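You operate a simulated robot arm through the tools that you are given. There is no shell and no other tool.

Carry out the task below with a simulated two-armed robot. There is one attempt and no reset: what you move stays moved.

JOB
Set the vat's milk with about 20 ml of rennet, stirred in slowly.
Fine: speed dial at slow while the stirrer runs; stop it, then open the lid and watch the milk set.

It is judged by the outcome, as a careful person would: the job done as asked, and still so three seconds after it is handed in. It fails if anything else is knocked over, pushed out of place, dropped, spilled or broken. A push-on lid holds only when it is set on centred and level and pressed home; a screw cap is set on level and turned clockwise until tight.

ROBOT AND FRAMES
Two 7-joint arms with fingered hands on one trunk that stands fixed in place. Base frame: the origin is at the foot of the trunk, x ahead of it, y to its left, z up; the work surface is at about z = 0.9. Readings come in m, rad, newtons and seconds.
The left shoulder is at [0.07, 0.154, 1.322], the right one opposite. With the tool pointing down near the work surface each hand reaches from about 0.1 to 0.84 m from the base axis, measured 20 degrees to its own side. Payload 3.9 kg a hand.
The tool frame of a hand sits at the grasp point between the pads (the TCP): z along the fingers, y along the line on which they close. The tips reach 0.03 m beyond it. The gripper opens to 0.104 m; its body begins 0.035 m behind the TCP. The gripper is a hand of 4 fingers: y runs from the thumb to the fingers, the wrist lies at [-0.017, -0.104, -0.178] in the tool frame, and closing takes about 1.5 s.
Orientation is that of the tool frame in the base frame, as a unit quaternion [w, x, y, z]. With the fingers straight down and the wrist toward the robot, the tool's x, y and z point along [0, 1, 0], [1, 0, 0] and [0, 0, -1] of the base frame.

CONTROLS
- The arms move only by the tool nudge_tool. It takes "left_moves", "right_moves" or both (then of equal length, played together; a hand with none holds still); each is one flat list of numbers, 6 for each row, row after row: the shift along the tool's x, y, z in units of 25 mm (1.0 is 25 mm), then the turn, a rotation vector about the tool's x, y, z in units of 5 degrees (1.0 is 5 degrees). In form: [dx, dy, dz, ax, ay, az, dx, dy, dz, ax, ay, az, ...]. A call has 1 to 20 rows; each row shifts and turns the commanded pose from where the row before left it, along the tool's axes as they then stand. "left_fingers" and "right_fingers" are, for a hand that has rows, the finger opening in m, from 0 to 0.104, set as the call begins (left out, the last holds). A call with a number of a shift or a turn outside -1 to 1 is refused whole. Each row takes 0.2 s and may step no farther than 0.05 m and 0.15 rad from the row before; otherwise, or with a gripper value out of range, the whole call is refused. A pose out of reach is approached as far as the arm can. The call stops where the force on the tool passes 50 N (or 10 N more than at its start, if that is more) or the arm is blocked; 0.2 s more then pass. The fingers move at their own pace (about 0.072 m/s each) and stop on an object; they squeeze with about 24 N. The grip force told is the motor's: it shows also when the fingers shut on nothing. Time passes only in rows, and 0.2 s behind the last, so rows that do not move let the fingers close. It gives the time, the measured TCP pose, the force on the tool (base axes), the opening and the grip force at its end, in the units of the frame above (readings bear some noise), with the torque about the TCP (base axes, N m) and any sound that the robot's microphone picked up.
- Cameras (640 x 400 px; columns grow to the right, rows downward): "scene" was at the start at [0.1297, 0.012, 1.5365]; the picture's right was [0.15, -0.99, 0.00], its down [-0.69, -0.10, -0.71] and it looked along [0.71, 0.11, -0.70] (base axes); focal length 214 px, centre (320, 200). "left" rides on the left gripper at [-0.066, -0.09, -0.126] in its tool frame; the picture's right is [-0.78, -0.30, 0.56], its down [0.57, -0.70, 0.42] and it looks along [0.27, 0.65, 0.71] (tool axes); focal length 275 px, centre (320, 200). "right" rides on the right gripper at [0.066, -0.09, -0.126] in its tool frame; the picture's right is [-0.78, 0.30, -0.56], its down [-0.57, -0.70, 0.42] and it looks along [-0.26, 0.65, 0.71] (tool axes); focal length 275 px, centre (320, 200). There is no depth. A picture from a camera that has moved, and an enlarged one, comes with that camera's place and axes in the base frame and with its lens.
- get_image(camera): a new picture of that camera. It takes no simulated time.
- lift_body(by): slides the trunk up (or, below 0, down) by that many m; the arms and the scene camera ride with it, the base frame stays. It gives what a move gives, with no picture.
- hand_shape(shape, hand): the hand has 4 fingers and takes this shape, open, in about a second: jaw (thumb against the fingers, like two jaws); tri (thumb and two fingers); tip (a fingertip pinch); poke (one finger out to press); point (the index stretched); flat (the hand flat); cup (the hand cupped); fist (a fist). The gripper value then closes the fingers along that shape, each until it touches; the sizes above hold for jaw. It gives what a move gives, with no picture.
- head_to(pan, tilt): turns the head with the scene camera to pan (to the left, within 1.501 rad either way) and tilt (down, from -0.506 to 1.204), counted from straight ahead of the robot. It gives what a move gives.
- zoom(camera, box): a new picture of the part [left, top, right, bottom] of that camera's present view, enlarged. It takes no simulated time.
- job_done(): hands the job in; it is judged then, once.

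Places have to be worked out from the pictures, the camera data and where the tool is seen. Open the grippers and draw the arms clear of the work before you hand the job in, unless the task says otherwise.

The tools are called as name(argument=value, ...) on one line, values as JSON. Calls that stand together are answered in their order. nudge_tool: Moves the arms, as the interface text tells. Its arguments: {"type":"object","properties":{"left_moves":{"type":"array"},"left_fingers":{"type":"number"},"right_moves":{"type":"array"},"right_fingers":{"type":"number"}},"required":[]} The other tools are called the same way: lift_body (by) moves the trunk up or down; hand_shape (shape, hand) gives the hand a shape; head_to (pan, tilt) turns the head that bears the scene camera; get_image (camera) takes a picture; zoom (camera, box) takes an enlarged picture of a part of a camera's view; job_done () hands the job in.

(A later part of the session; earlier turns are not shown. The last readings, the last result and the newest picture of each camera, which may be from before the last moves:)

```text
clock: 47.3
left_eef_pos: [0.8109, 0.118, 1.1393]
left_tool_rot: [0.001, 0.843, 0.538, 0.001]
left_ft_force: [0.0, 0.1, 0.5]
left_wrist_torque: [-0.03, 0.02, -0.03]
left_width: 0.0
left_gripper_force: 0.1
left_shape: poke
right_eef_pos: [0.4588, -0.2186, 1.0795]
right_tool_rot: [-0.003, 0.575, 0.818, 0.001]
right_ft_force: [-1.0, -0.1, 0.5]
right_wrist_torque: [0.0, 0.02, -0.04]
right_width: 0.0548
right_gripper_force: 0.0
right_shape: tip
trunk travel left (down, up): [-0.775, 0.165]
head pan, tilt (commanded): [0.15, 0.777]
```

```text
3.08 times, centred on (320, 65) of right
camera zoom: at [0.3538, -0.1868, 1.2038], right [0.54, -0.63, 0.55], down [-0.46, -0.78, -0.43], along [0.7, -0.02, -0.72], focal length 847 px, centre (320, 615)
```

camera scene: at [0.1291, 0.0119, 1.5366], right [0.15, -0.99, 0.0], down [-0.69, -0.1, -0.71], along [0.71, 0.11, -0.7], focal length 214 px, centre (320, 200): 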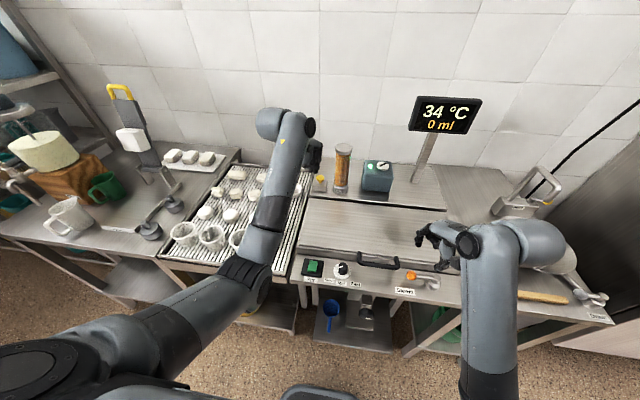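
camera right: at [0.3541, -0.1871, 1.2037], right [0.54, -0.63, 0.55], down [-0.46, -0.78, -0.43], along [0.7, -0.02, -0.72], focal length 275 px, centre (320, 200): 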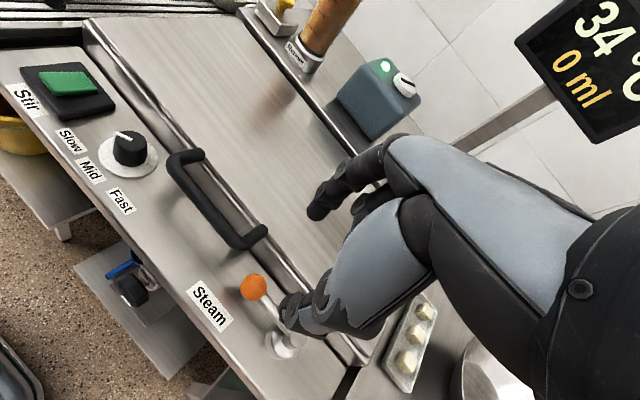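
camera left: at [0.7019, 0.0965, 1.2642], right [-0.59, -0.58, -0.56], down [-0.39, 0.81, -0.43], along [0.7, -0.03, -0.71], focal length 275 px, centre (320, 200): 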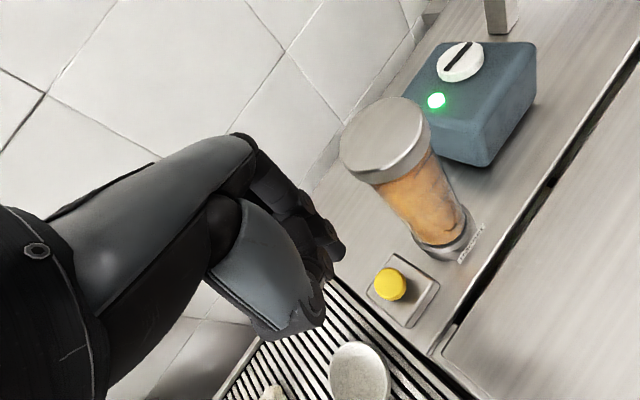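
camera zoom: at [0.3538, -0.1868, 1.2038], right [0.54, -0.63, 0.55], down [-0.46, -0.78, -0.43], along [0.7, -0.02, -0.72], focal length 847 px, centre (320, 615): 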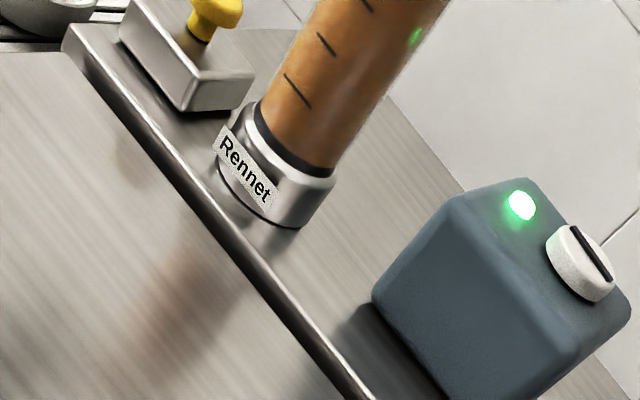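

Yellow plunger refined to (0.825, 0.1165, 0.977); the fingertip is about 6 mm short in x. I correct and descend to about 2 cm above it.

nudge_tool(left_moves=[0.14, 0.2, 0, 0, 0, 0, 0, 0, 0.8, 0, 0, 0, 0, 0, 0.8, 0, 0, 0, 0, 0, 0.8, 0, 0, 0, 0, 0, 0.8, 0, 0, 0, 0, 0, 0.6, 0, 0, 0, 0, 0, 0, 0, 0, 0])

get_image(camera="left")

zoom(camera="scene", box=[280, 110, 400, 210])

zoom(camera="right", box=[220, 0, 420, 130])

```text
clock: 48.9
left_eef_pos: [0.8097, 0.1162, 1.0498]
left_tool_rot: [0.0, 0.843, 0.538, 0.0]
left_ft_force: [-0.7, -0.7, 0.4]
left_wrist_torque: [0.0, 0.0, 0.01]
left_width: 0.0001
left_gripper_force: 0.1
left_shape: poke
left hand out of reach, approached as far as the arm can: row 4, 6
right_eef_pos: [0.4604, -0.2192, 1.0792]
right_tool_rot: [-0.002, 0.575, 0.818, 0.002]
right_ft_force: [-0.2, -0.2, -0.3]
right_wrist_torque: [-0.01, -0.01, 0.01]
right_width: 0.0546
right_gripper_force: 0.0
right_shape: tip
trunk travel left (down, up): [-0.775, 0.165]
head pan, tilt (commanded): [0.15, 0.777]
```

```text
taken
camera left: at [0.7009, 0.0947, 1.1756], right [-0.6, -0.58, -0.56], down [-0.39, 0.81, -0.43], along [0.7, -0.03, -0.71], focal length 275 px, centre (320, 200)
```

left: 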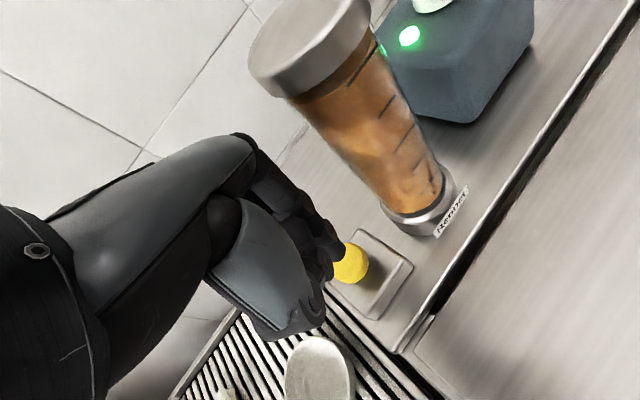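

```text
4.00 times, centred on (340, 160) of scene
camera zoom: at [0.1294, 0.0115, 1.5366], right [0.15, -0.99, 0.0], down [-0.69, -0.1, -0.71], along [0.71, 0.11, -0.7], focal length 858 px, centre (240, 360)
```

zoom: 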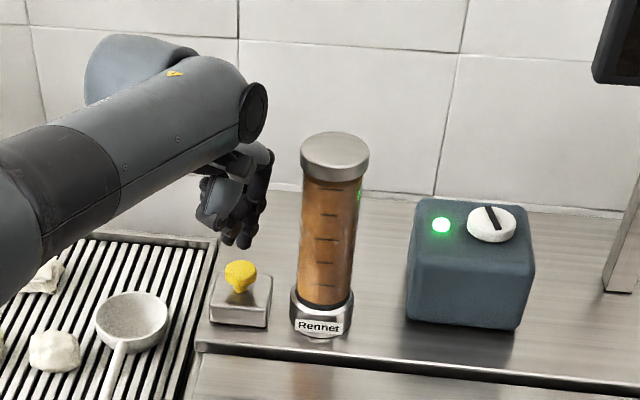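

```text
3.08 times, centred on (320, 65) of right
camera zoom: at [0.3541, -0.1874, 1.2036], right [0.54, -0.63, 0.55], down [-0.47, -0.78, -0.43], along [0.7, -0.02, -0.72], focal length 847 px, centre (320, 615)
```

zoom: 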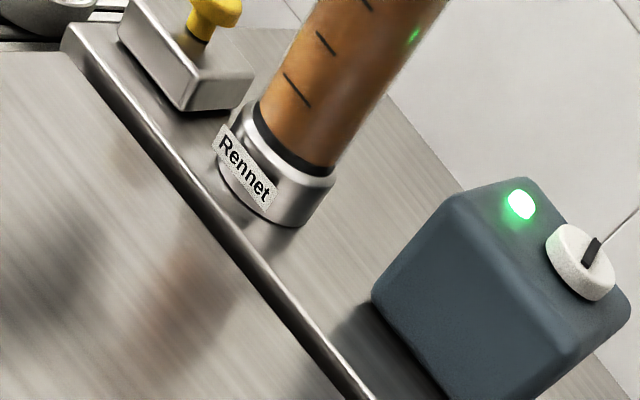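

The stirrer knob is visibly turning. Straight down is at the edge of reach here, so I tilt the fingers forward 20° about the tool x axis while easing the TCP back.

nudge_tool(left_moves=[0.01, -0.14, 0, -1, 0, 0, 0.01, -0.14, 0, -1, 0, 0, 0.01, -0.14, 0, -1, 0, 0, 0.01, -0.14, 0, -1, 0, 0, 0, 0, 0, 0, 0, 0])

get_image(camera="left")

zoom(camera="scene", box=[280, 130, 380, 210])

```text
clock: 50.1
left_eef_pos: [0.7979, 0.1237, 1.0487]
left_tool_rot: [0.147, 0.83, 0.53, 0.094]
left_ft_force: [0.1, 0.3, 0.1]
left_wrist_torque: [-0.02, -0.01, 0.0]
left_width: 0.0
left_gripper_force: 0.1
left_shape: poke
right_eef_pos: [0.459, -0.2191, 1.0785]
right_tool_rot: [-0.002, 0.574, 0.819, 0.001]
right_ft_force: [0.4, 0.4, 0.2]
right_wrist_torque: [0.03, -0.02, -0.02]
right_width: 0.0544
right_gripper_force: 0.0
right_shape: tip
trunk travel left (down, up): [-0.775, 0.165]
head pan, tilt (commanded): [0.15, 0.777]
```

```text
taken
camera left: at [0.6553, 0.1182, 1.1353], right [-0.41, -0.67, -0.62], down [-0.22, 0.73, -0.64], along [0.89, -0.12, -0.45], focal length 275 px, centre (320, 200)
```

left: 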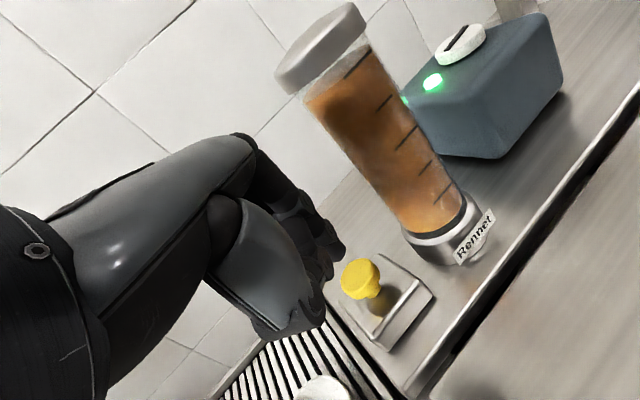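

```text
5.00 times, centred on (330, 170) of scene
camera zoom: at [0.1298, 0.0116, 1.5366], right [0.15, -0.99, 0.0], down [-0.69, -0.1, -0.71], along [0.71, 0.11, -0.7], focal length 1072 px, centre (270, 350)
```

zoom: 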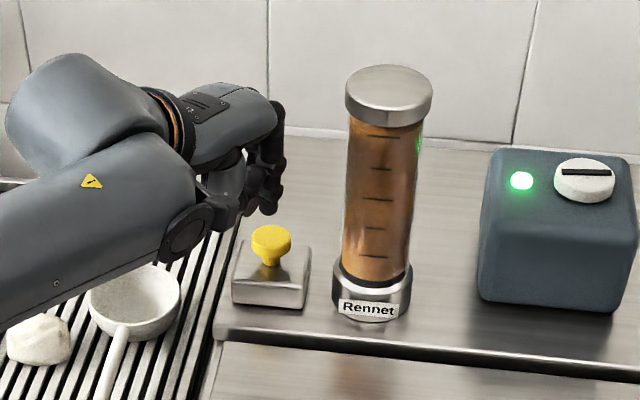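

Fingertip computed at (0.818, 0.114, 1.013) and the yellow cap at (0.825, 0.115, 0.975). I shift 7 mm forward and lower about 25 mm vertically.

nudge_tool(left_moves=[0.15, 0.236, 0.086, 0, 0, 0, 0, -0.172, 0.47, 0, 0, 0, 0, -0.172, 0.47, 0, 0, 0, 0, 0, 0, 0, 0, 0])

get_image(camera="left")

zoom(camera="scene", box=[280, 130, 380, 210])

```text
clock: 51.1
left_eef_pos: [0.8046, 0.1249, 1.0221]
left_tool_rot: [0.147, 0.829, 0.531, 0.094]
left_ft_force: [-0.5, 0.3, -0.4]
left_wrist_torque: [0.03, 0.0, 0.0]
left_width: 0.0001
left_gripper_force: 0.0
left_shape: poke
right_eef_pos: [0.4597, -0.2179, 1.0783]
right_tool_rot: [-0.002, 0.574, 0.819, 0.001]
right_ft_force: [-0.3, 0.5, -0.7]
right_wrist_torque: [0.0, -0.03, 0.01]
right_width: 0.0547
right_gripper_force: 0.2
right_shape: tip
trunk travel left (down, up): [-0.775, 0.165]
head pan, tilt (commanded): [0.15, 0.777]
```

```text
taken
camera left: at [0.6622, 0.1194, 1.1096], right [-0.41, -0.67, -0.62], down [-0.22, 0.74, -0.64], along [0.89, -0.12, -0.45], focal length 275 px, centre (320, 200)
```

left: 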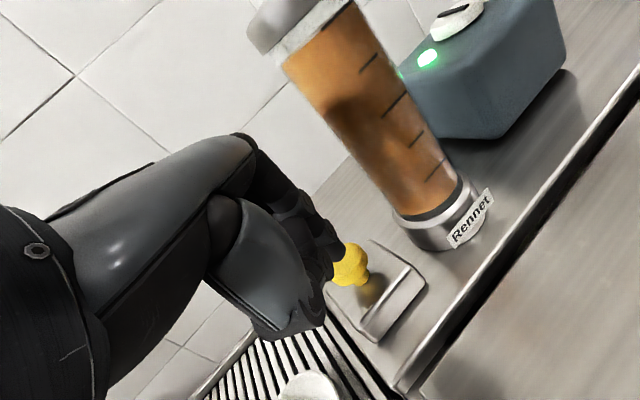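

```text
5.00 times, centred on (330, 170) of scene
camera zoom: at [0.1296, 0.0124, 1.5366], right [0.15, -0.99, 0.0], down [-0.69, -0.1, -0.71], along [0.71, 0.11, -0.7], focal length 1072 px, centre (270, 350)
```

zoom: 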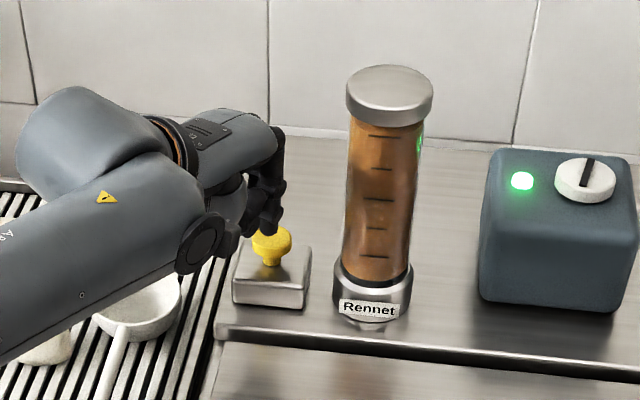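

The tip is right over the yellow cap, about 1 cm above. I press down in small steps and watch the force and the display.

nudge_tool(left_moves=[0, -0.05, 0.14, 0, 0, 0, 0, -0.05, 0.14, 0, 0, 0, 0, -0.034, 0.094, 0, 0, 0, 0, -0.034, 0.094, 0, 0, 0])

get_image(camera="scene")

zoom(camera="scene", box=[280, 130, 380, 210])

```text
clock: 52.1
left_eef_pos: [0.8055, 0.1263, 1.0102]
left_tool_rot: [0.147, 0.83, 0.529, 0.094]
left_ft_force: [-0.6, 0.0, 0.3]
left_wrist_torque: [0.04, -0.01, -0.02]
left_width: 0.0003
left_gripper_force: 0.0
left_shape: poke
right_eef_pos: [0.4598, -0.2186, 1.078]
right_tool_rot: [-0.003, 0.575, 0.818, 0.001]
right_ft_force: [-0.4, -0.1, 0.6]
right_wrist_torque: [0.01, -0.03, -0.02]
right_width: 0.0547
right_gripper_force: 0.1
right_shape: tip
trunk travel left (down, up): [-0.775, 0.165]
head pan, tilt (commanded): [0.15, 0.777]
```

```text
taken
camera scene: at [0.1297, 0.0123, 1.5366], right [0.15, -0.99, 0.0], down [-0.69, -0.1, -0.71], along [0.71, 0.11, -0.7], focal length 214 px, centre (320, 200)
```

scene: 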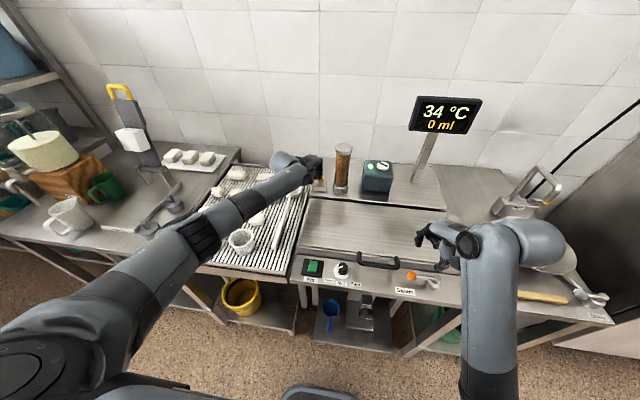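

```text
5.00 times, centred on (330, 170) of scene
camera zoom: at [0.1297, 0.0123, 1.5366], right [0.15, -0.99, 0.0], down [-0.69, -0.1, -0.71], along [0.71, 0.11, -0.7], focal length 1072 px, centre (270, 350)
```

zoom: 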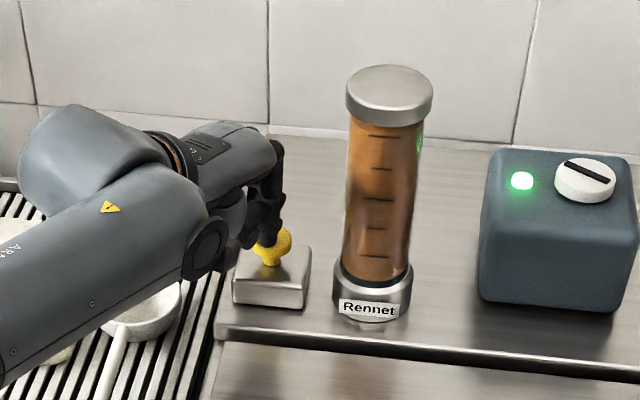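

No contact yet; I zoom closer to see whether the tip is centred on the cap.

zoom(camera="scene", box=[305, 160, 345, 195])

zoom(camera="left", box=[270, 180, 450, 330])

zoom(camera="right", box=[240, 0, 330, 60])

```text
11.43 times, centred on (325, 178) of scene
camera zoom: at [0.1297, 0.0123, 1.5366], right [0.15, -0.99, 0.0], down [-0.69, -0.1, -0.71], along [0.71, 0.11, -0.7], focal length 2451 px, centre (263, 457)
```

zoom: 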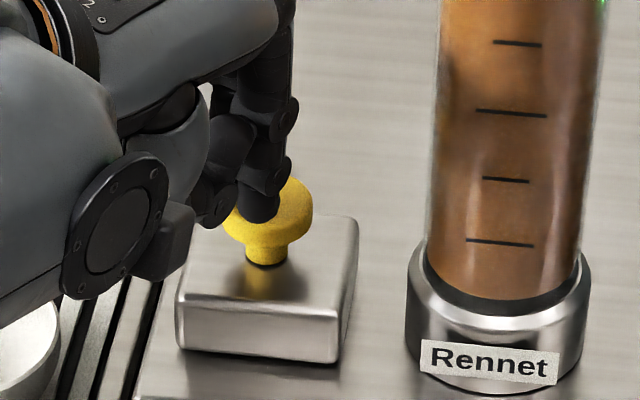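

```text
2.67 times, centred on (360, 255) of left
camera zoom: at [0.6626, 0.12, 1.0973], right [-0.41, -0.67, -0.62], down [-0.22, 0.74, -0.64], along [0.89, -0.12, -0.45], focal length 734 px, centre (213, 53)
```

zoom: 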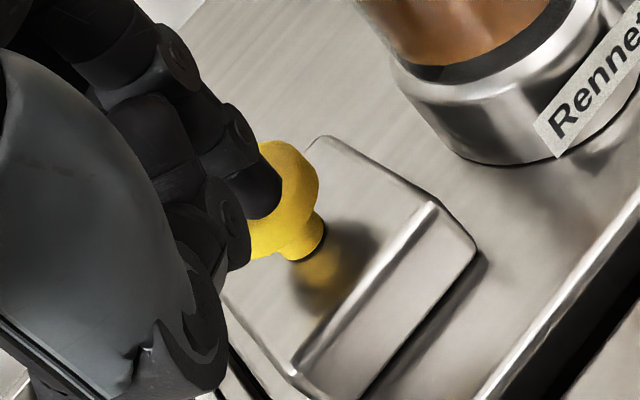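

```text
6.67 times, centred on (285, 30) of right
camera zoom: at [0.3543, -0.1868, 1.2037], right [0.54, -0.63, 0.55], down [-0.47, -0.78, -0.43], along [0.7, -0.02, -0.72], focal length 1835 px, centre (553, 1333)
```

zoom: 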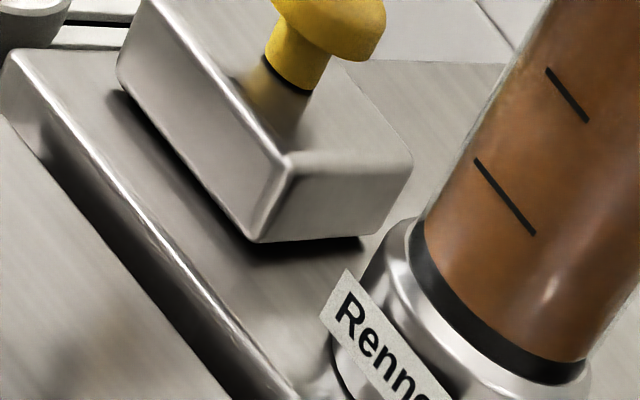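

The tip covers the cap, a few millimetres left of centre. I nudge 3 mm right and continue pressing gently.

nudge_tool(left_moves=[-0.11, 0.047, 0.017, 0, 0, 0, 0, -0.0275, 0.075, 0, 0, 0, 0, -0.0275, 0.075, 0, 0, 0])

zoom(camera="scene", box=[305, 160, 345, 195])

zoom(camera="scene", box=[390, 80, 480, 140])

```text
clock: 52.9
left_eef_pos: [0.8051, 0.123, 1.0053]
left_tool_rot: [0.147, 0.83, 0.53, 0.094]
left_ft_force: [-0.3, -0.9, -0.2]
left_wrist_torque: [0.01, -0.02, 0.02]
left_width: 0.0
left_gripper_force: 0.0
left_shape: poke
right_eef_pos: [0.4597, -0.2187, 1.0786]
right_tool_rot: [-0.002, 0.574, 0.819, 0.001]
right_ft_force: [0.0, -0.4, 0.2]
right_wrist_torque: [-0.02, -0.01, 0.02]
right_width: 0.0547
right_gripper_force: 0.0
right_shape: tip
trunk travel left (down, up): [-0.775, 0.165]
head pan, tilt (commanded): [0.15, 0.777]
```

```text
11.43 times, centred on (325, 178) of scene
camera zoom: at [0.1297, 0.0123, 1.5366], right [0.15, -0.99, 0.0], down [-0.69, -0.1, -0.71], along [0.71, 0.11, -0.7], focal length 2451 px, centre (263, 457)
```

zoom: 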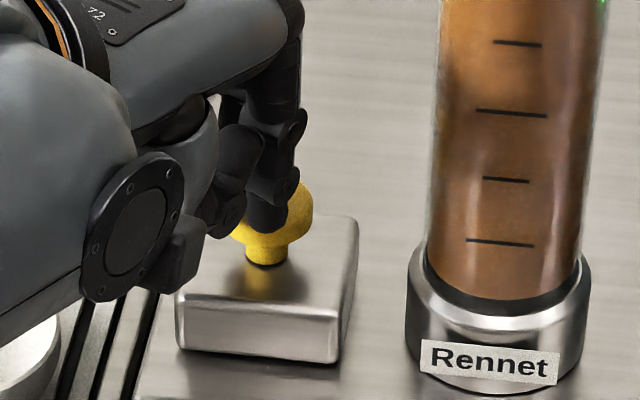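

```text
6.67 times, centred on (435, 110) of scene
camera zoom: at [0.1297, 0.0123, 1.5366], right [0.15, -0.99, 0.0], down [-0.69, -0.1, -0.71], along [0.71, 0.11, -0.7], focal length 1430 px, centre (-447, 800)
```

zoom: 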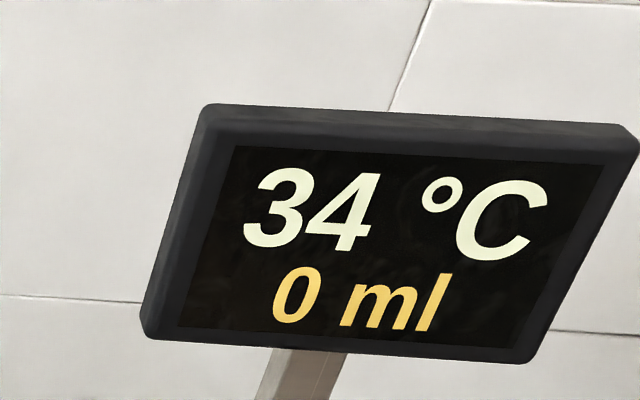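

The cap has sunk slightly compared with the previous view, so I am pressing a light-sprung plunger. I continue a few millimetres and watch the display.

nudge_tool(left_moves=[0, -0.0275, 0.075, 0, 0, 0, 0, -0.0275, 0.075, 0, 0, 0])

zoom(camera="scene", box=[305, 160, 345, 195])

zoom(camera="scene", box=[390, 80, 480, 140])

```text
clock: 53.5
left_eef_pos: [0.8052, 0.1224, 1.0032]
left_tool_rot: [0.147, 0.83, 0.531, 0.094]
left_ft_force: [0.3, 0.8, 1.5]
left_wrist_torque: [0.0, 0.03, 0.02]
left_width: 0.0
left_gripper_force: 0.0
left_shape: poke
right_eef_pos: [0.4593, -0.2185, 1.0789]
right_tool_rot: [-0.002, 0.573, 0.819, 0.001]
right_ft_force: [-0.2, 0.3, -0.1]
right_wrist_torque: [-0.01, 0.0, 0.0]
right_width: 0.0544
right_gripper_force: 0.0
right_shape: tip
trunk travel left (down, up): [-0.775, 0.165]
head pan, tilt (commanded): [0.15, 0.777]
```

```text
11.43 times, centred on (325, 178) of scene
camera zoom: at [0.1291, 0.0124, 1.5366], right [0.15, -0.99, 0.0], down [-0.69, -0.1, -0.71], along [0.71, 0.11, -0.7], focal length 2451 px, centre (263, 457)
```

zoom: 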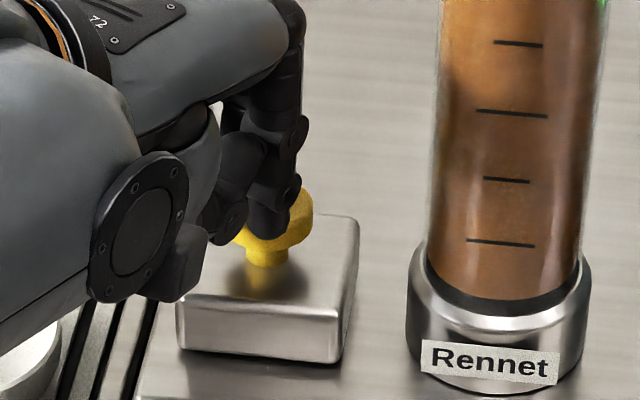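

```text
6.67 times, centred on (435, 110) of scene
camera zoom: at [0.1291, 0.0124, 1.5366], right [0.15, -0.99, 0.0], down [-0.69, -0.1, -0.71], along [0.71, 0.11, -0.7], focal length 1430 px, centre (-447, 800)
```

zoom: 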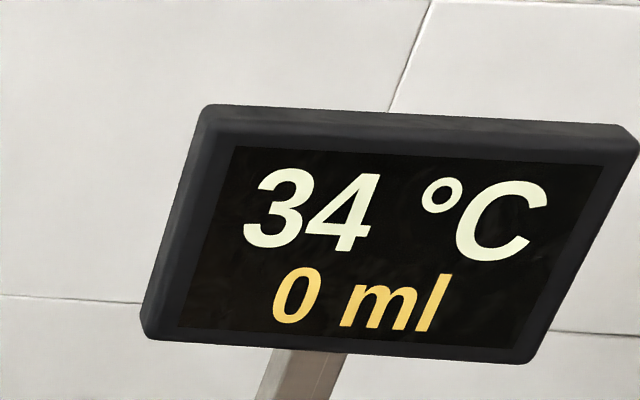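

Cap is going down (1.5 N), display still 0 ml. I press another 3–4 mm.

nudge_tool(left_moves=[0, -0.0275, 0.075, 0, 0, 0, 0, -0.0275, 0.075, 0, 0, 0])

zoom(camera="scene", box=[390, 80, 480, 140])

zoom(camera="scene", box=[305, 160, 345, 195])

```text
clock: 54.1
left_eef_pos: [0.8045, 0.1225, 0.9994]
left_tool_rot: [0.147, 0.83, 0.53, 0.094]
left_ft_force: [-1.5, 0.4, 3.8]
left_wrist_torque: [0.03, 0.01, 0.0]
left_width: 0.0
left_gripper_force: 0.0
left_shape: poke
right_eef_pos: [0.4592, -0.219, 1.0783]
right_tool_rot: [-0.003, 0.574, 0.819, 0.001]
right_ft_force: [-0.1, 0.0, -0.2]
right_wrist_torque: [-0.02, -0.01, 0.0]
right_width: 0.0549
right_gripper_force: 0.0
right_shape: tip
trunk travel left (down, up): [-0.775, 0.165]
head pan, tilt (commanded): [0.15, 0.777]
```

```text
6.67 times, centred on (435, 110) of scene
camera zoom: at [0.1283, 0.0122, 1.5367], right [0.15, -0.99, 0.0], down [-0.69, -0.1, -0.71], along [0.71, 0.11, -0.7], focal length 1430 px, centre (-447, 800)
```

zoom: 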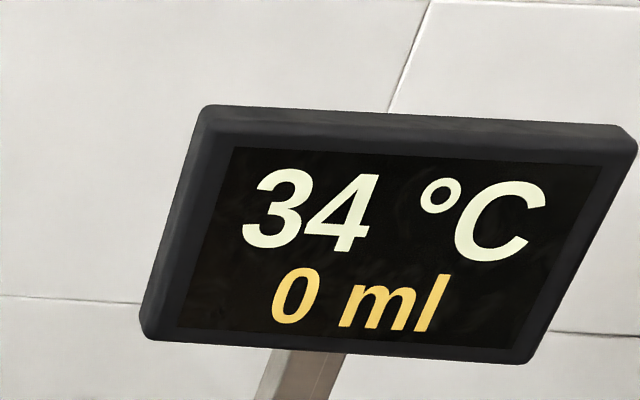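

```text
11.43 times, centred on (325, 178) of scene
camera zoom: at [0.1283, 0.0122, 1.5367], right [0.15, -0.99, 0.0], down [-0.69, -0.1, -0.71], along [0.71, 0.11, -0.7], focal length 2451 px, centre (263, 457)
```

zoom: 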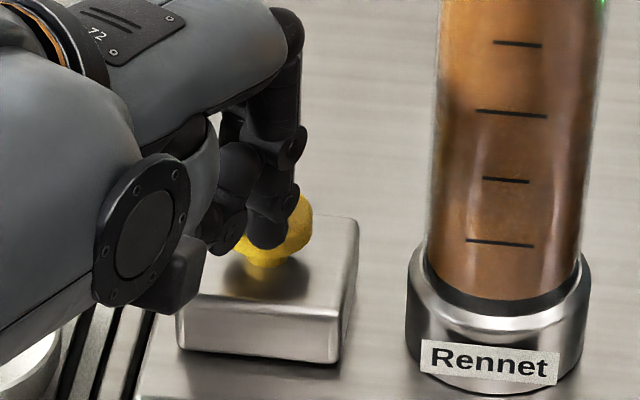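

3.8 N and still 0 ml; the cap has some travel left. I press further.

nudge_tool(left_moves=[0, -0.0275, 0.075, 0, 0, 0, 0, -0.0275, 0.075, 0, 0, 0])

zoom(camera="scene", box=[390, 80, 480, 140])

zoom(camera="scene", box=[305, 160, 345, 195])

```text
clock: 54.7
left_eef_pos: [0.8043, 0.124, 0.9955]
left_tool_rot: [0.148, 0.83, 0.53, 0.095]
left_ft_force: [-2.5, 1.2, 5.7]
left_wrist_torque: [0.03, -0.06, 0.03]
left_width: 0.0003
left_gripper_force: 0.0
left_shape: poke
right_eef_pos: [0.4593, -0.2174, 1.079]
right_tool_rot: [-0.002, 0.574, 0.819, 0.001]
right_ft_force: [0.6, -0.5, 0.3]
right_wrist_torque: [0.02, 0.01, -0.02]
right_width: 0.0547
right_gripper_force: 0.1
right_shape: tip
trunk travel left (down, up): [-0.775, 0.165]
head pan, tilt (commanded): [0.15, 0.777]
```

```text
6.67 times, centred on (435, 110) of scene
camera zoom: at [0.1277, 0.0125, 1.5368], right [0.15, -0.99, 0.0], down [-0.69, -0.11, -0.71], along [0.71, 0.11, -0.7], focal length 1430 px, centre (-447, 800)
```

zoom: 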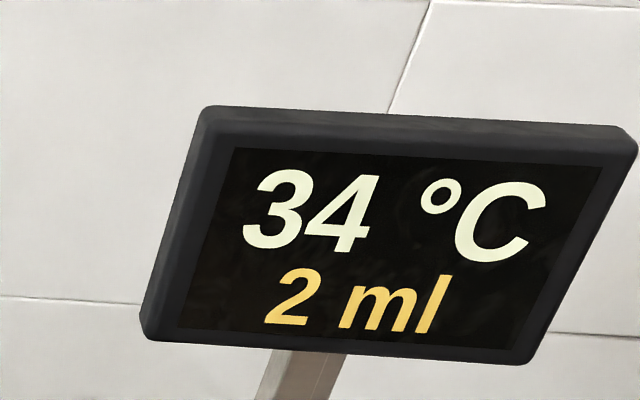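

```text
11.43 times, centred on (325, 178) of scene
camera zoom: at [0.1277, 0.0125, 1.5368], right [0.15, -0.99, 0.0], down [-0.69, -0.11, -0.71], along [0.71, 0.11, -0.7], focal length 2451 px, centre (263, 457)
```

zoom: 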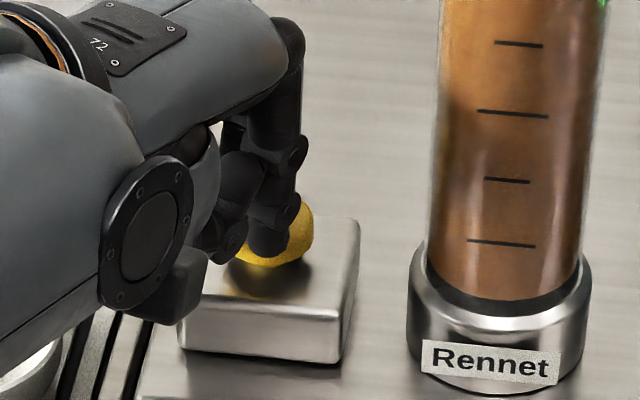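

It's dispensing: 2 ml. I hold still one row to find the flow rate.

nudge_tool(left_moves=[0, 0, 0, 0, 0, 0])

zoom(camera="scene", box=[390, 80, 480, 140])

```text
clock: 55.1
left_eef_pos: [0.8034, 0.1239, 0.9948]
left_tool_rot: [0.148, 0.83, 0.53, 0.094]
left_ft_force: [-1.7, 2.2, 5.9]
left_wrist_torque: [0.04, -0.03, 0.02]
left_width: 0.0
left_gripper_force: 0.1
left_shape: poke
right_eef_pos: [0.4578, -0.2165, 1.0796]
right_tool_rot: [-0.002, 0.574, 0.819, 0.002]
right_ft_force: [-0.4, -0.1, 0.6]
right_wrist_torque: [0.0, 0.01, 0.0]
right_width: 0.0546
right_gripper_force: 0.2
right_shape: tip
trunk travel left (down, up): [-0.775, 0.165]
head pan, tilt (commanded): [0.15, 0.777]
```

```text
6.67 times, centred on (435, 110) of scene
camera zoom: at [0.1276, 0.0125, 1.5368], right [0.15, -0.99, 0.0], down [-0.69, -0.1, -0.71], along [0.71, 0.11, -0.7], focal length 1430 px, centre (-447, 800)
```

zoom: 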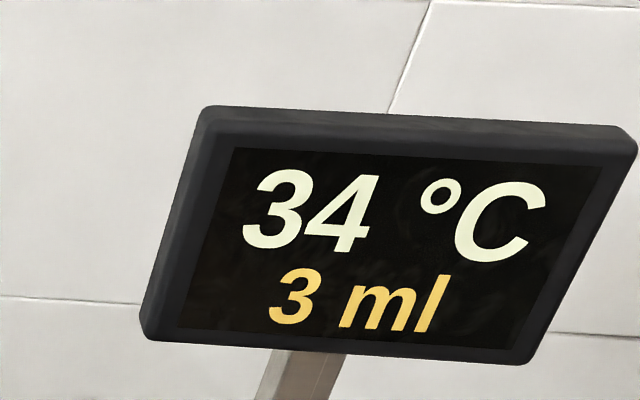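

About 1 ml or more in 0.4 s. I hold for five more rows (1.2 s) to measure more exactly.

nudge_tool(left_moves=[0, 0, 0, 0, 0, 0, 0, 0, 0, 0, 0, 0, 0, 0, 0, 0, 0, 0, 0, 0, 0, 0, 0, 0, 0, 0, 0, 0, 0, 0])

zoom(camera="scene", box=[390, 80, 480, 140])

```text
clock: 56.3
left_eef_pos: [0.8047, 0.1223, 0.9963]
left_tool_rot: [0.147, 0.83, 0.53, 0.094]
left_ft_force: [-2.4, 2.5, 7.0]
left_wrist_torque: [0.07, -0.01, 0.06]
left_width: 0.0
left_gripper_force: 0.0
left_shape: poke
right_eef_pos: [0.4583, -0.2186, 1.0801]
right_tool_rot: [-0.003, 0.574, 0.819, 0.001]
right_ft_force: [-0.2, -0.2, 0.1]
right_wrist_torque: [0.01, -0.04, 0.02]
right_width: 0.0547
right_gripper_force: 0.1
right_shape: tip
trunk travel left (down, up): [-0.775, 0.165]
head pan, tilt (commanded): [0.15, 0.777]
```

```text
6.67 times, centred on (435, 110) of scene
camera zoom: at [0.1276, 0.0125, 1.5368], right [0.15, -0.99, 0.0], down [-0.69, -0.1, -0.71], along [0.71, 0.11, -0.7], focal length 1430 px, centre (-447, 800)
```

zoom: 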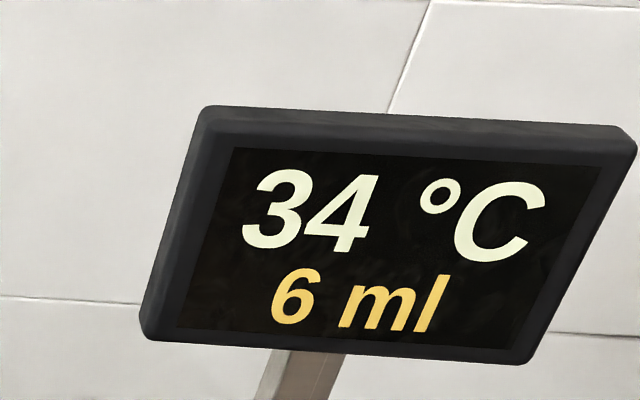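

Rate is about 2.5 ml/s. I hold 17 rows (3.6 s), expecting about 15 ml, then read again.

nudge_tool(left_moves=[0, 0, 0, 0, 0, 0, 0, 0, 0, 0, 0, 0, 0, 0, 0, 0, 0, 0, 0, 0, 0, 0, 0, 0, 0, 0, 0, 0, 0, 0, 0, 0, 0, 0, 0, 0, 0, 0, 0, 0, 0, 0, 0, 0, 0, 0, 0, 0, 0, 0, 0, 0, 0, 0, 0, 0, 0, 0, 0, 0, 0, 0, 0, 0, 0, 0, 0, 0, 0, 0, 0, 0, 0, 0, 0, 0, 0, 0, 0, 0, 0, 0, 0, 0, 0, 0, 0, 0, 0, 0, 0, 0, 0, 0, 0, 0, 0, 0, 0, 0, 0, 0])

zoom(camera="scene", box=[390, 80, 480, 140])

```text
clock: 59.9
left_eef_pos: [0.8046, 0.1225, 0.9963]
left_tool_rot: [0.147, 0.83, 0.53, 0.094]
left_ft_force: [-2.6, 2.1, 7.3]
left_wrist_torque: [0.03, -0.01, 0.0]
left_width: 0.0003
left_gripper_force: 0.1
left_shape: poke
right_eef_pos: [0.4582, -0.2199, 1.0786]
right_tool_rot: [-0.001, 0.574, 0.819, 0.002]
right_ft_force: [-1.2, -0.1, 0.0]
right_wrist_torque: [0.01, 0.02, 0.03]
right_width: 0.0546
right_gripper_force: 0.1
right_shape: tip
trunk travel left (down, up): [-0.775, 0.165]
head pan, tilt (commanded): [0.15, 0.777]
```

```text
6.67 times, centred on (435, 110) of scene
camera zoom: at [0.1276, 0.0125, 1.5368], right [0.15, -0.99, 0.0], down [-0.69, -0.1, -0.71], along [0.71, 0.11, -0.7], focal length 1430 px, centre (-447, 800)
```

zoom: 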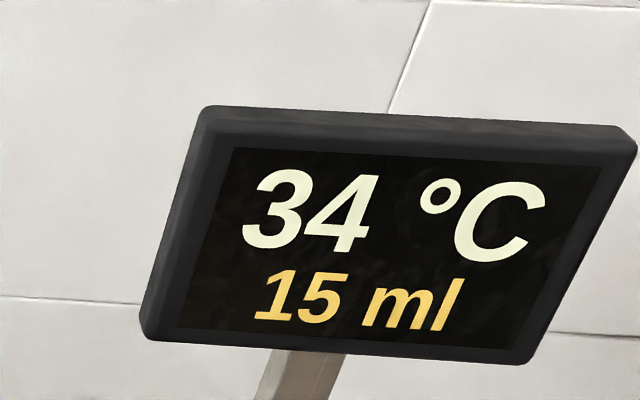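

15 ml as predicted. I hold eight more rows (1.6 s) and then lift off straight up in the same call to land near 20 ml.

nudge_tool(left_moves=[0, 0, 0, 0, 0, 0, 0, 0, 0, 0, 0, 0, 0, 0, 0, 0, 0, 0, 0, 0, 0, 0, 0, 0, 0, 0, 0, 0, 0, 0, 0, 0, 0, 0, 0, 0, 0, 0, 0, 0, 0, 0, 0, 0, 0, 0, 0, 0, 0, 0.275, -0.75, 0, 0, 0, 0, 0.275, -0.75, 0, 0, 0, 0, 0.275, -0.75, 0, 0, 0])

zoom(camera="scene", box=[390, 80, 480, 140])

get_image(camera="scene")

```text
clock: 62.3
left_eef_pos: [0.8051, 0.1248, 1.056]
left_tool_rot: [0.147, 0.83, 0.53, 0.094]
left_ft_force: [0.2, -0.4, 0.2]
left_wrist_torque: [0.01, 0.01, -0.03]
left_width: 0.0
left_gripper_force: 0.1
left_shape: poke
right_eef_pos: [0.4591, -0.2183, 1.0779]
right_tool_rot: [-0.002, 0.575, 0.818, 0.002]
right_ft_force: [0.6, -0.2, 0.1]
right_wrist_torque: [-0.02, -0.01, -0.01]
right_width: 0.0547
right_gripper_force: 0.0
right_shape: tip
trunk travel left (down, up): [-0.775, 0.165]
head pan, tilt (commanded): [0.15, 0.777]
```

```text
6.67 times, centred on (435, 110) of scene
camera zoom: at [0.1292, 0.0124, 1.5366], right [0.15, -0.99, 0.0], down [-0.69, -0.1, -0.71], along [0.71, 0.11, -0.7], focal length 1430 px, centre (-447, 800)
```

zoom: 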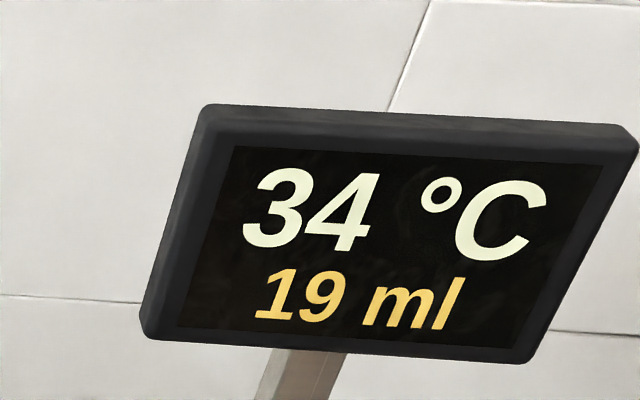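

```text
taken
camera scene: at [0.1292, 0.0124, 1.5366], right [0.15, -0.99, 0.0], down [-0.69, -0.1, -0.71], along [0.71, 0.11, -0.7], focal length 214 px, centre (320, 200)
```

scene: 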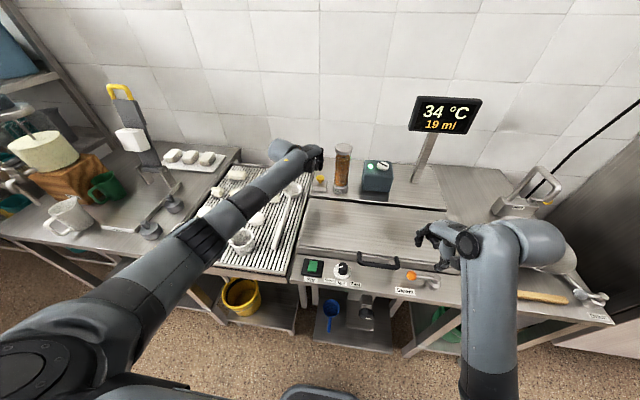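

The display shows 19 ml. A brief tap of about 0.3–0.4 s should bring it to 20, so I press down again, hold one row, and lift off.

nudge_tool(left_moves=[0, -0.275, 0.75, 0, 0, 0, 0, -0.275, 0.75, 0, 0, 0, 0, -0.275, 0.75, 0, 0, 0, 0, 0, 0, 0, 0, 0, 0, 0.275, -0.75, 0, 0, 0, 0, 0.275, -0.75, 0, 0, 0, 0, 0.275, -0.75, 0, 0, 0])

zoom(camera="scene", box=[390, 80, 480, 140])

zoom(camera="scene", box=[305, 160, 345, 195])

```text
clock: 63.9
left_eef_pos: [0.8019, 0.1231, 1.0537]
left_tool_rot: [0.146, 0.83, 0.53, 0.093]
left_ft_force: [0.0, 0.7, 0.3]
left_wrist_torque: [-0.05, -0.01, 0.0]
left_width: 0.0
left_gripper_force: 0.0
left_shape: poke
right_eef_pos: [0.4597, -0.2171, 1.0781]
right_tool_rot: [-0.002, 0.574, 0.819, 0.003]
right_ft_force: [1.0, 0.2, 0.6]
right_wrist_torque: [-0.01, -0.02, -0.01]
right_width: 0.0544
right_gripper_force: 0.1
right_shape: tip
trunk travel left (down, up): [-0.775, 0.165]
head pan, tilt (commanded): [0.15, 0.777]
```

```text
6.67 times, centred on (435, 110) of scene
camera zoom: at [0.1294, 0.0123, 1.5365], right [0.15, -0.99, 0.0], down [-0.69, -0.1, -0.71], along [0.71, 0.11, -0.7], focal length 1430 px, centre (-447, 800)
```

zoom: 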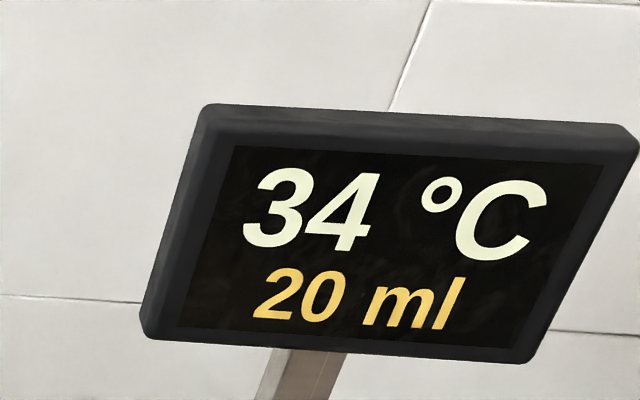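

```text
11.43 times, centred on (325, 178) of scene
camera zoom: at [0.1294, 0.0123, 1.5365], right [0.15, -0.99, 0.0], down [-0.69, -0.1, -0.71], along [0.71, 0.11, -0.7], focal length 2451 px, centre (263, 457)
```

zoom: 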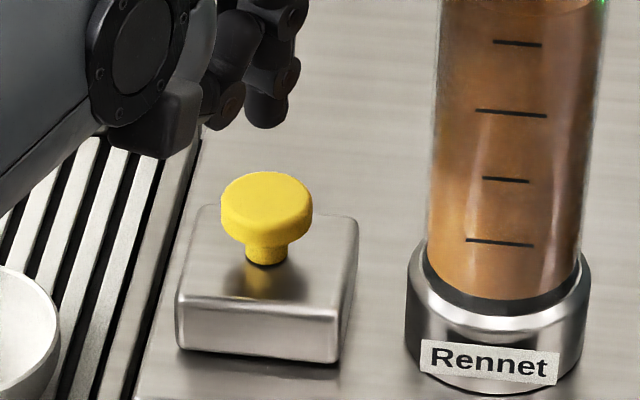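

Exactly 20 ml, plunger back up, and the stirrer is still running slow. I retreat the left hand: up, level the tilt, and back toward the front panel.

nudge_tool(left_moves=[0, 0.275, -0.75, 0, 0, 0, 0, 0.275, -0.75, 0, 0, 0, 0, 0.275, -0.75, 0, 0, 0, 0, 0.275, -0.75, 0, 0, 0, 0, 0, 0, 1, 0, 0, 0, 0, 0, 1, 0, 0, 0, 0, 0, 1, 0, 0, 0, 0, 0, 1, 0, 0, -0.525, -0.968, 0, 0, 0, 0, -0.525, -0.968, 0, 0, 0, 0, -0.525, -0.968, 0, 0, 0, 0, -0.525, -0.968, 0, 0, 0, 0, -0.525, -0.968, 0, 0, 0, 0, -0.525, -0.968, 0, 0, 0, 0, -0.525, -0.968, 0, 0, 0, 0, -0.525, -0.968, 0, 0, 0, 0, -0.525, -0.968, 0, 0, 0, 0, -0.525, -0.968, 0, 0, 0, 0, -0.525, -0.968, 0, 0, 0, 0, 0, 0, 0, 0, 0, 0])

get_image(camera="scene")

```text
clock: 68.1
left_eef_pos: [0.5043, 0.103, 1.1345]
left_tool_rot: [0.0, 0.843, 0.538, 0.0]
left_ft_force: [0.4, 0.2, 0.0]
left_wrist_torque: [0.01, 0.0, 0.01]
left_width: 0.0
left_gripper_force: 0.0
left_shape: poke
right_eef_pos: [0.4614, -0.2184, 1.0788]
right_tool_rot: [-0.003, 0.574, 0.819, 0.001]
right_ft_force: [1.2, 0.1, 0.0]
right_wrist_torque: [-0.03, 0.02, 0.0]
right_width: 0.0547
right_gripper_force: 0.1
right_shape: tip
trunk travel left (down, up): [-0.775, 0.165]
head pan, tilt (commanded): [0.15, 0.777]
```

```text
taken
camera scene: at [0.1303, 0.0122, 1.5365], right [0.15, -0.99, 0.0], down [-0.69, -0.1, -0.71], along [0.7, 0.11, -0.7], focal length 214 px, centre (320, 200)
```

scene: 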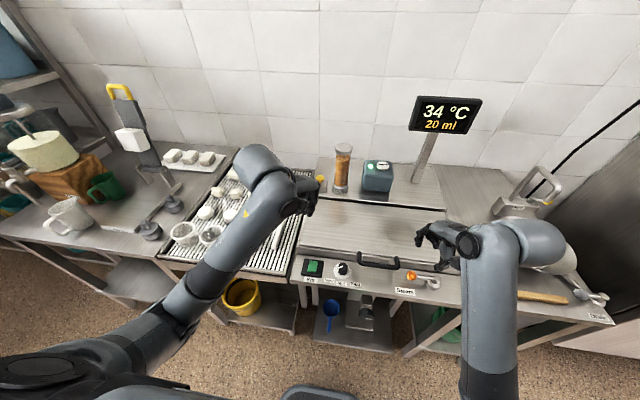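

Display 34 °C / 20 ml, stirrer still on. I move the left fingertip over the front end of the rocker and down to z ≈ 0.96.

nudge_tool(left_moves=[-0.59, -0.745, 0, 0, 0, 0, -0.59, -0.745, 0, 0, 0, 0, 0, 0, 1, 0, 0, 0, 0, 0, 1, 0, 0, 0, 0, 0, 1, 0, 0, 0, 0, 0, 1, 0, 0, 0, 0, 0, 1, 0, 0, 0, 0, 0, 1, 0, 0, 0, 0, 0, 1, 0, 0, 0, 0, 0, 0, 0, 0, 0])

zoom(camera="right", box=[0, 0, 160, 120])

zoom(camera="left", box=[220, 170, 440, 350])

```text
clock: 70.3
left_eef_pos: [0.4566, 0.0926, 0.9596]
left_tool_rot: [0.001, 0.843, 0.539, 0.001]
left_ft_force: [0.1, 0.0, 0.5]
left_wrist_torque: [0.0, 0.03, -0.01]
left_width: 0.0001
left_gripper_force: 0.0
left_shape: poke
right_eef_pos: [0.4603, -0.218, 1.0787]
right_tool_rot: [-0.003, 0.574, 0.819, 0.002]
right_ft_force: [-0.2, 0.3, -0.5]
right_wrist_torque: [0.0, 0.0, 0.04]
right_width: 0.0547
right_gripper_force: 0.0
right_shape: tip
trunk travel left (down, up): [-0.775, 0.165]
head pan, tilt (commanded): [0.15, 0.777]
```

```text
3.33 times, centred on (80, 60) of right
camera zoom: at [0.3542, -0.1868, 1.2037], right [0.54, -0.63, 0.55], down [-0.47, -0.78, -0.43], along [0.7, -0.02, -0.72], focal length 918 px, centre (1120, 667)
```

zoom: 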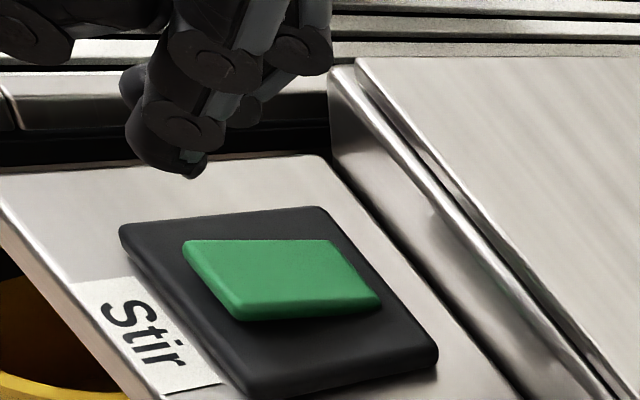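

```text
2.22 times, centred on (330, 260) of left
camera zoom: at [0.3476, 0.0704, 1.0848], right [-0.6, -0.58, -0.56], down [-0.39, 0.81, -0.43], along [0.7, -0.03, -0.71], focal length 612 px, centre (298, 67)
```

zoom: 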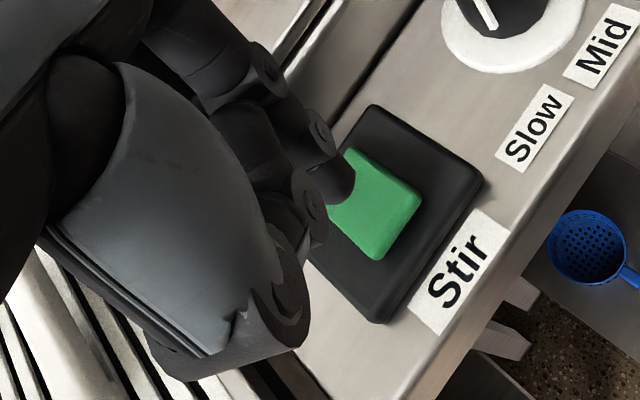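

The tip is just inside the rocker's front edge; I'll shift 4 mm back onto it. I give the stirring about 3 s more, then come down close to contact.

nudge_tool(left_moves=[-0.04, 0.2, 0, 0, 0, 0, 0, 0, 0, 0, 0, 0, 0, 0, 0, 0, 0, 0, 0, 0, 0, 0, 0, 0, 0, 0, 0, 0, 0, 0, 0, 0, 0, 0, 0, 0, 0, 0, 0, 0, 0, 0, 0, 0, 0, 0, 0, 0, 0, 0, 0, 0, 0, 0, 0, 0, 0, 0, 0, 0, 0, 0, 0, 0, 0, 0, 0, 0, 0, 0, 0, 0, 0, 0, 0, 0, 0, 0, 0, 0, 0, 0, 0, 0, 0, 0, 0, 0, 0, 0, 0, 0, 0.6, 0, 0, 0, 0, 0, 0.5, 0, 0, 0, 0, 0, 0.3, 0, 0, 0])

zoom(camera="right", box=[0, 0, 160, 120])

zoom(camera="scene", box=[350, 80, 480, 200])

```text
clock: 74.1
left_eef_pos: [0.4621, 0.0904, 0.9243]
left_tool_rot: [0.001, 0.843, 0.538, 0.0]
left_ft_force: [0.5, -1.6, 0.5]
left_wrist_torque: [0.01, 0.02, 0.02]
left_width: 0.0
left_gripper_force: 0.0
left_shape: poke
right_eef_pos: [0.4599, -0.2181, 1.0784]
right_tool_rot: [-0.003, 0.573, 0.82, 0.002]
right_ft_force: [0.0, -0.4, -0.6]
right_wrist_torque: [-0.03, 0.01, 0.02]
right_width: 0.0544
right_gripper_force: 0.0
right_shape: tip
trunk travel left (down, up): [-0.775, 0.165]
head pan, tilt (commanded): [0.15, 0.777]
```

```text
3.33 times, centred on (80, 60) of right
camera zoom: at [0.3542, -0.1868, 1.2037], right [0.54, -0.63, 0.55], down [-0.47, -0.78, -0.43], along [0.7, -0.02, -0.72], focal length 918 px, centre (1120, 667)
```

zoom: 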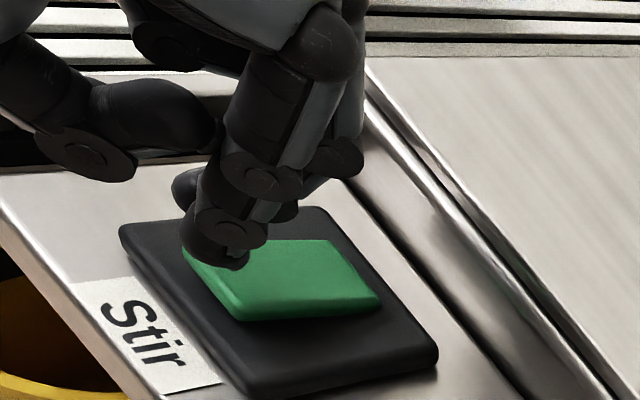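

```text
3.33 times, centred on (415, 140) of scene
camera zoom: at [0.1296, 0.0123, 1.5366], right [0.15, -0.99, 0.0], down [-0.69, -0.1, -0.71], along [0.71, 0.11, -0.7], focal length 715 px, centre (3, 400)
```

zoom: 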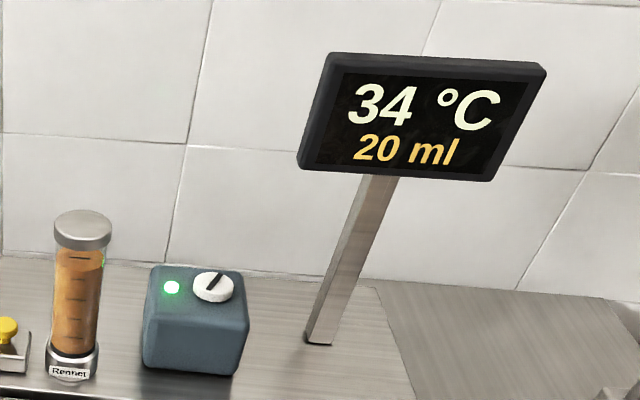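

Tip is over the rocker's front part; stirrer still on. I press in small steps to throw it to off.

nudge_tool(left_moves=[0, 0, 0.1, 0, 0, 0, 0, 0, 0.1, 0, 0, 0, 0, 0, 0.1, 0, 0, 0, 0, 0, 0.1, 0, 0, 0, 0, 0, 0.1, 0, 0, 0])

zoom(camera="right", box=[0, 0, 160, 120])

zoom(camera="scene", box=[350, 80, 480, 200])

```text
clock: 75.3
left_eef_pos: [0.4629, 0.0909, 0.9116]
left_tool_rot: [0.0, 0.843, 0.538, 0.001]
left_ft_force: [-0.5, 0.3, 1.3]
left_wrist_torque: [-0.02, 0.02, -0.03]
left_width: 0.0
left_gripper_force: 0.0
left_shape: poke
right_eef_pos: [0.4606, -0.2182, 1.0789]
right_tool_rot: [-0.002, 0.575, 0.818, 0.001]
right_ft_force: [0.7, 0.1, -0.5]
right_wrist_torque: [0.01, 0.0, 0.01]
right_width: 0.0546
right_gripper_force: 0.0
right_shape: tip
trunk travel left (down, up): [-0.775, 0.165]
head pan, tilt (commanded): [0.15, 0.777]
```

```text
3.33 times, centred on (80, 60) of right
camera zoom: at [0.3541, -0.1868, 1.2037], right [0.54, -0.63, 0.55], down [-0.46, -0.78, -0.43], along [0.7, -0.02, -0.72], focal length 918 px, centre (1120, 667)
```

zoom: 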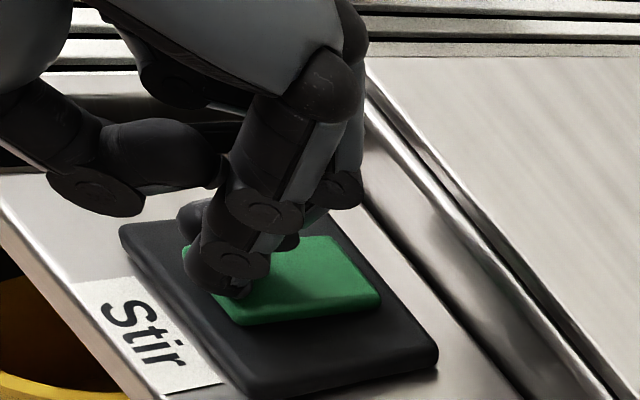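

```text
3.33 times, centred on (415, 140) of scene
camera zoom: at [0.1294, 0.0122, 1.5366], right [0.15, -0.99, 0.0], down [-0.69, -0.1, -0.71], along [0.71, 0.11, -0.7], focal length 715 px, centre (3, 400)
```

zoom: 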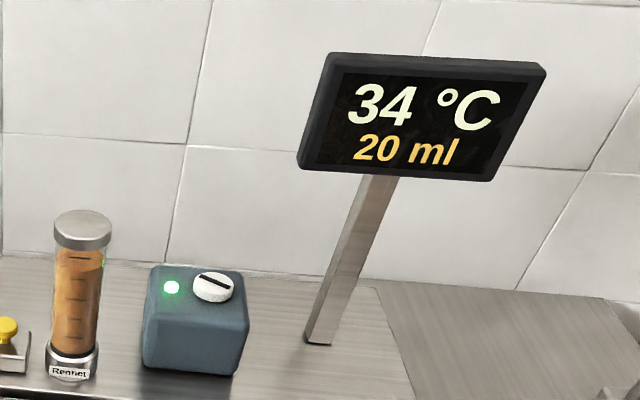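

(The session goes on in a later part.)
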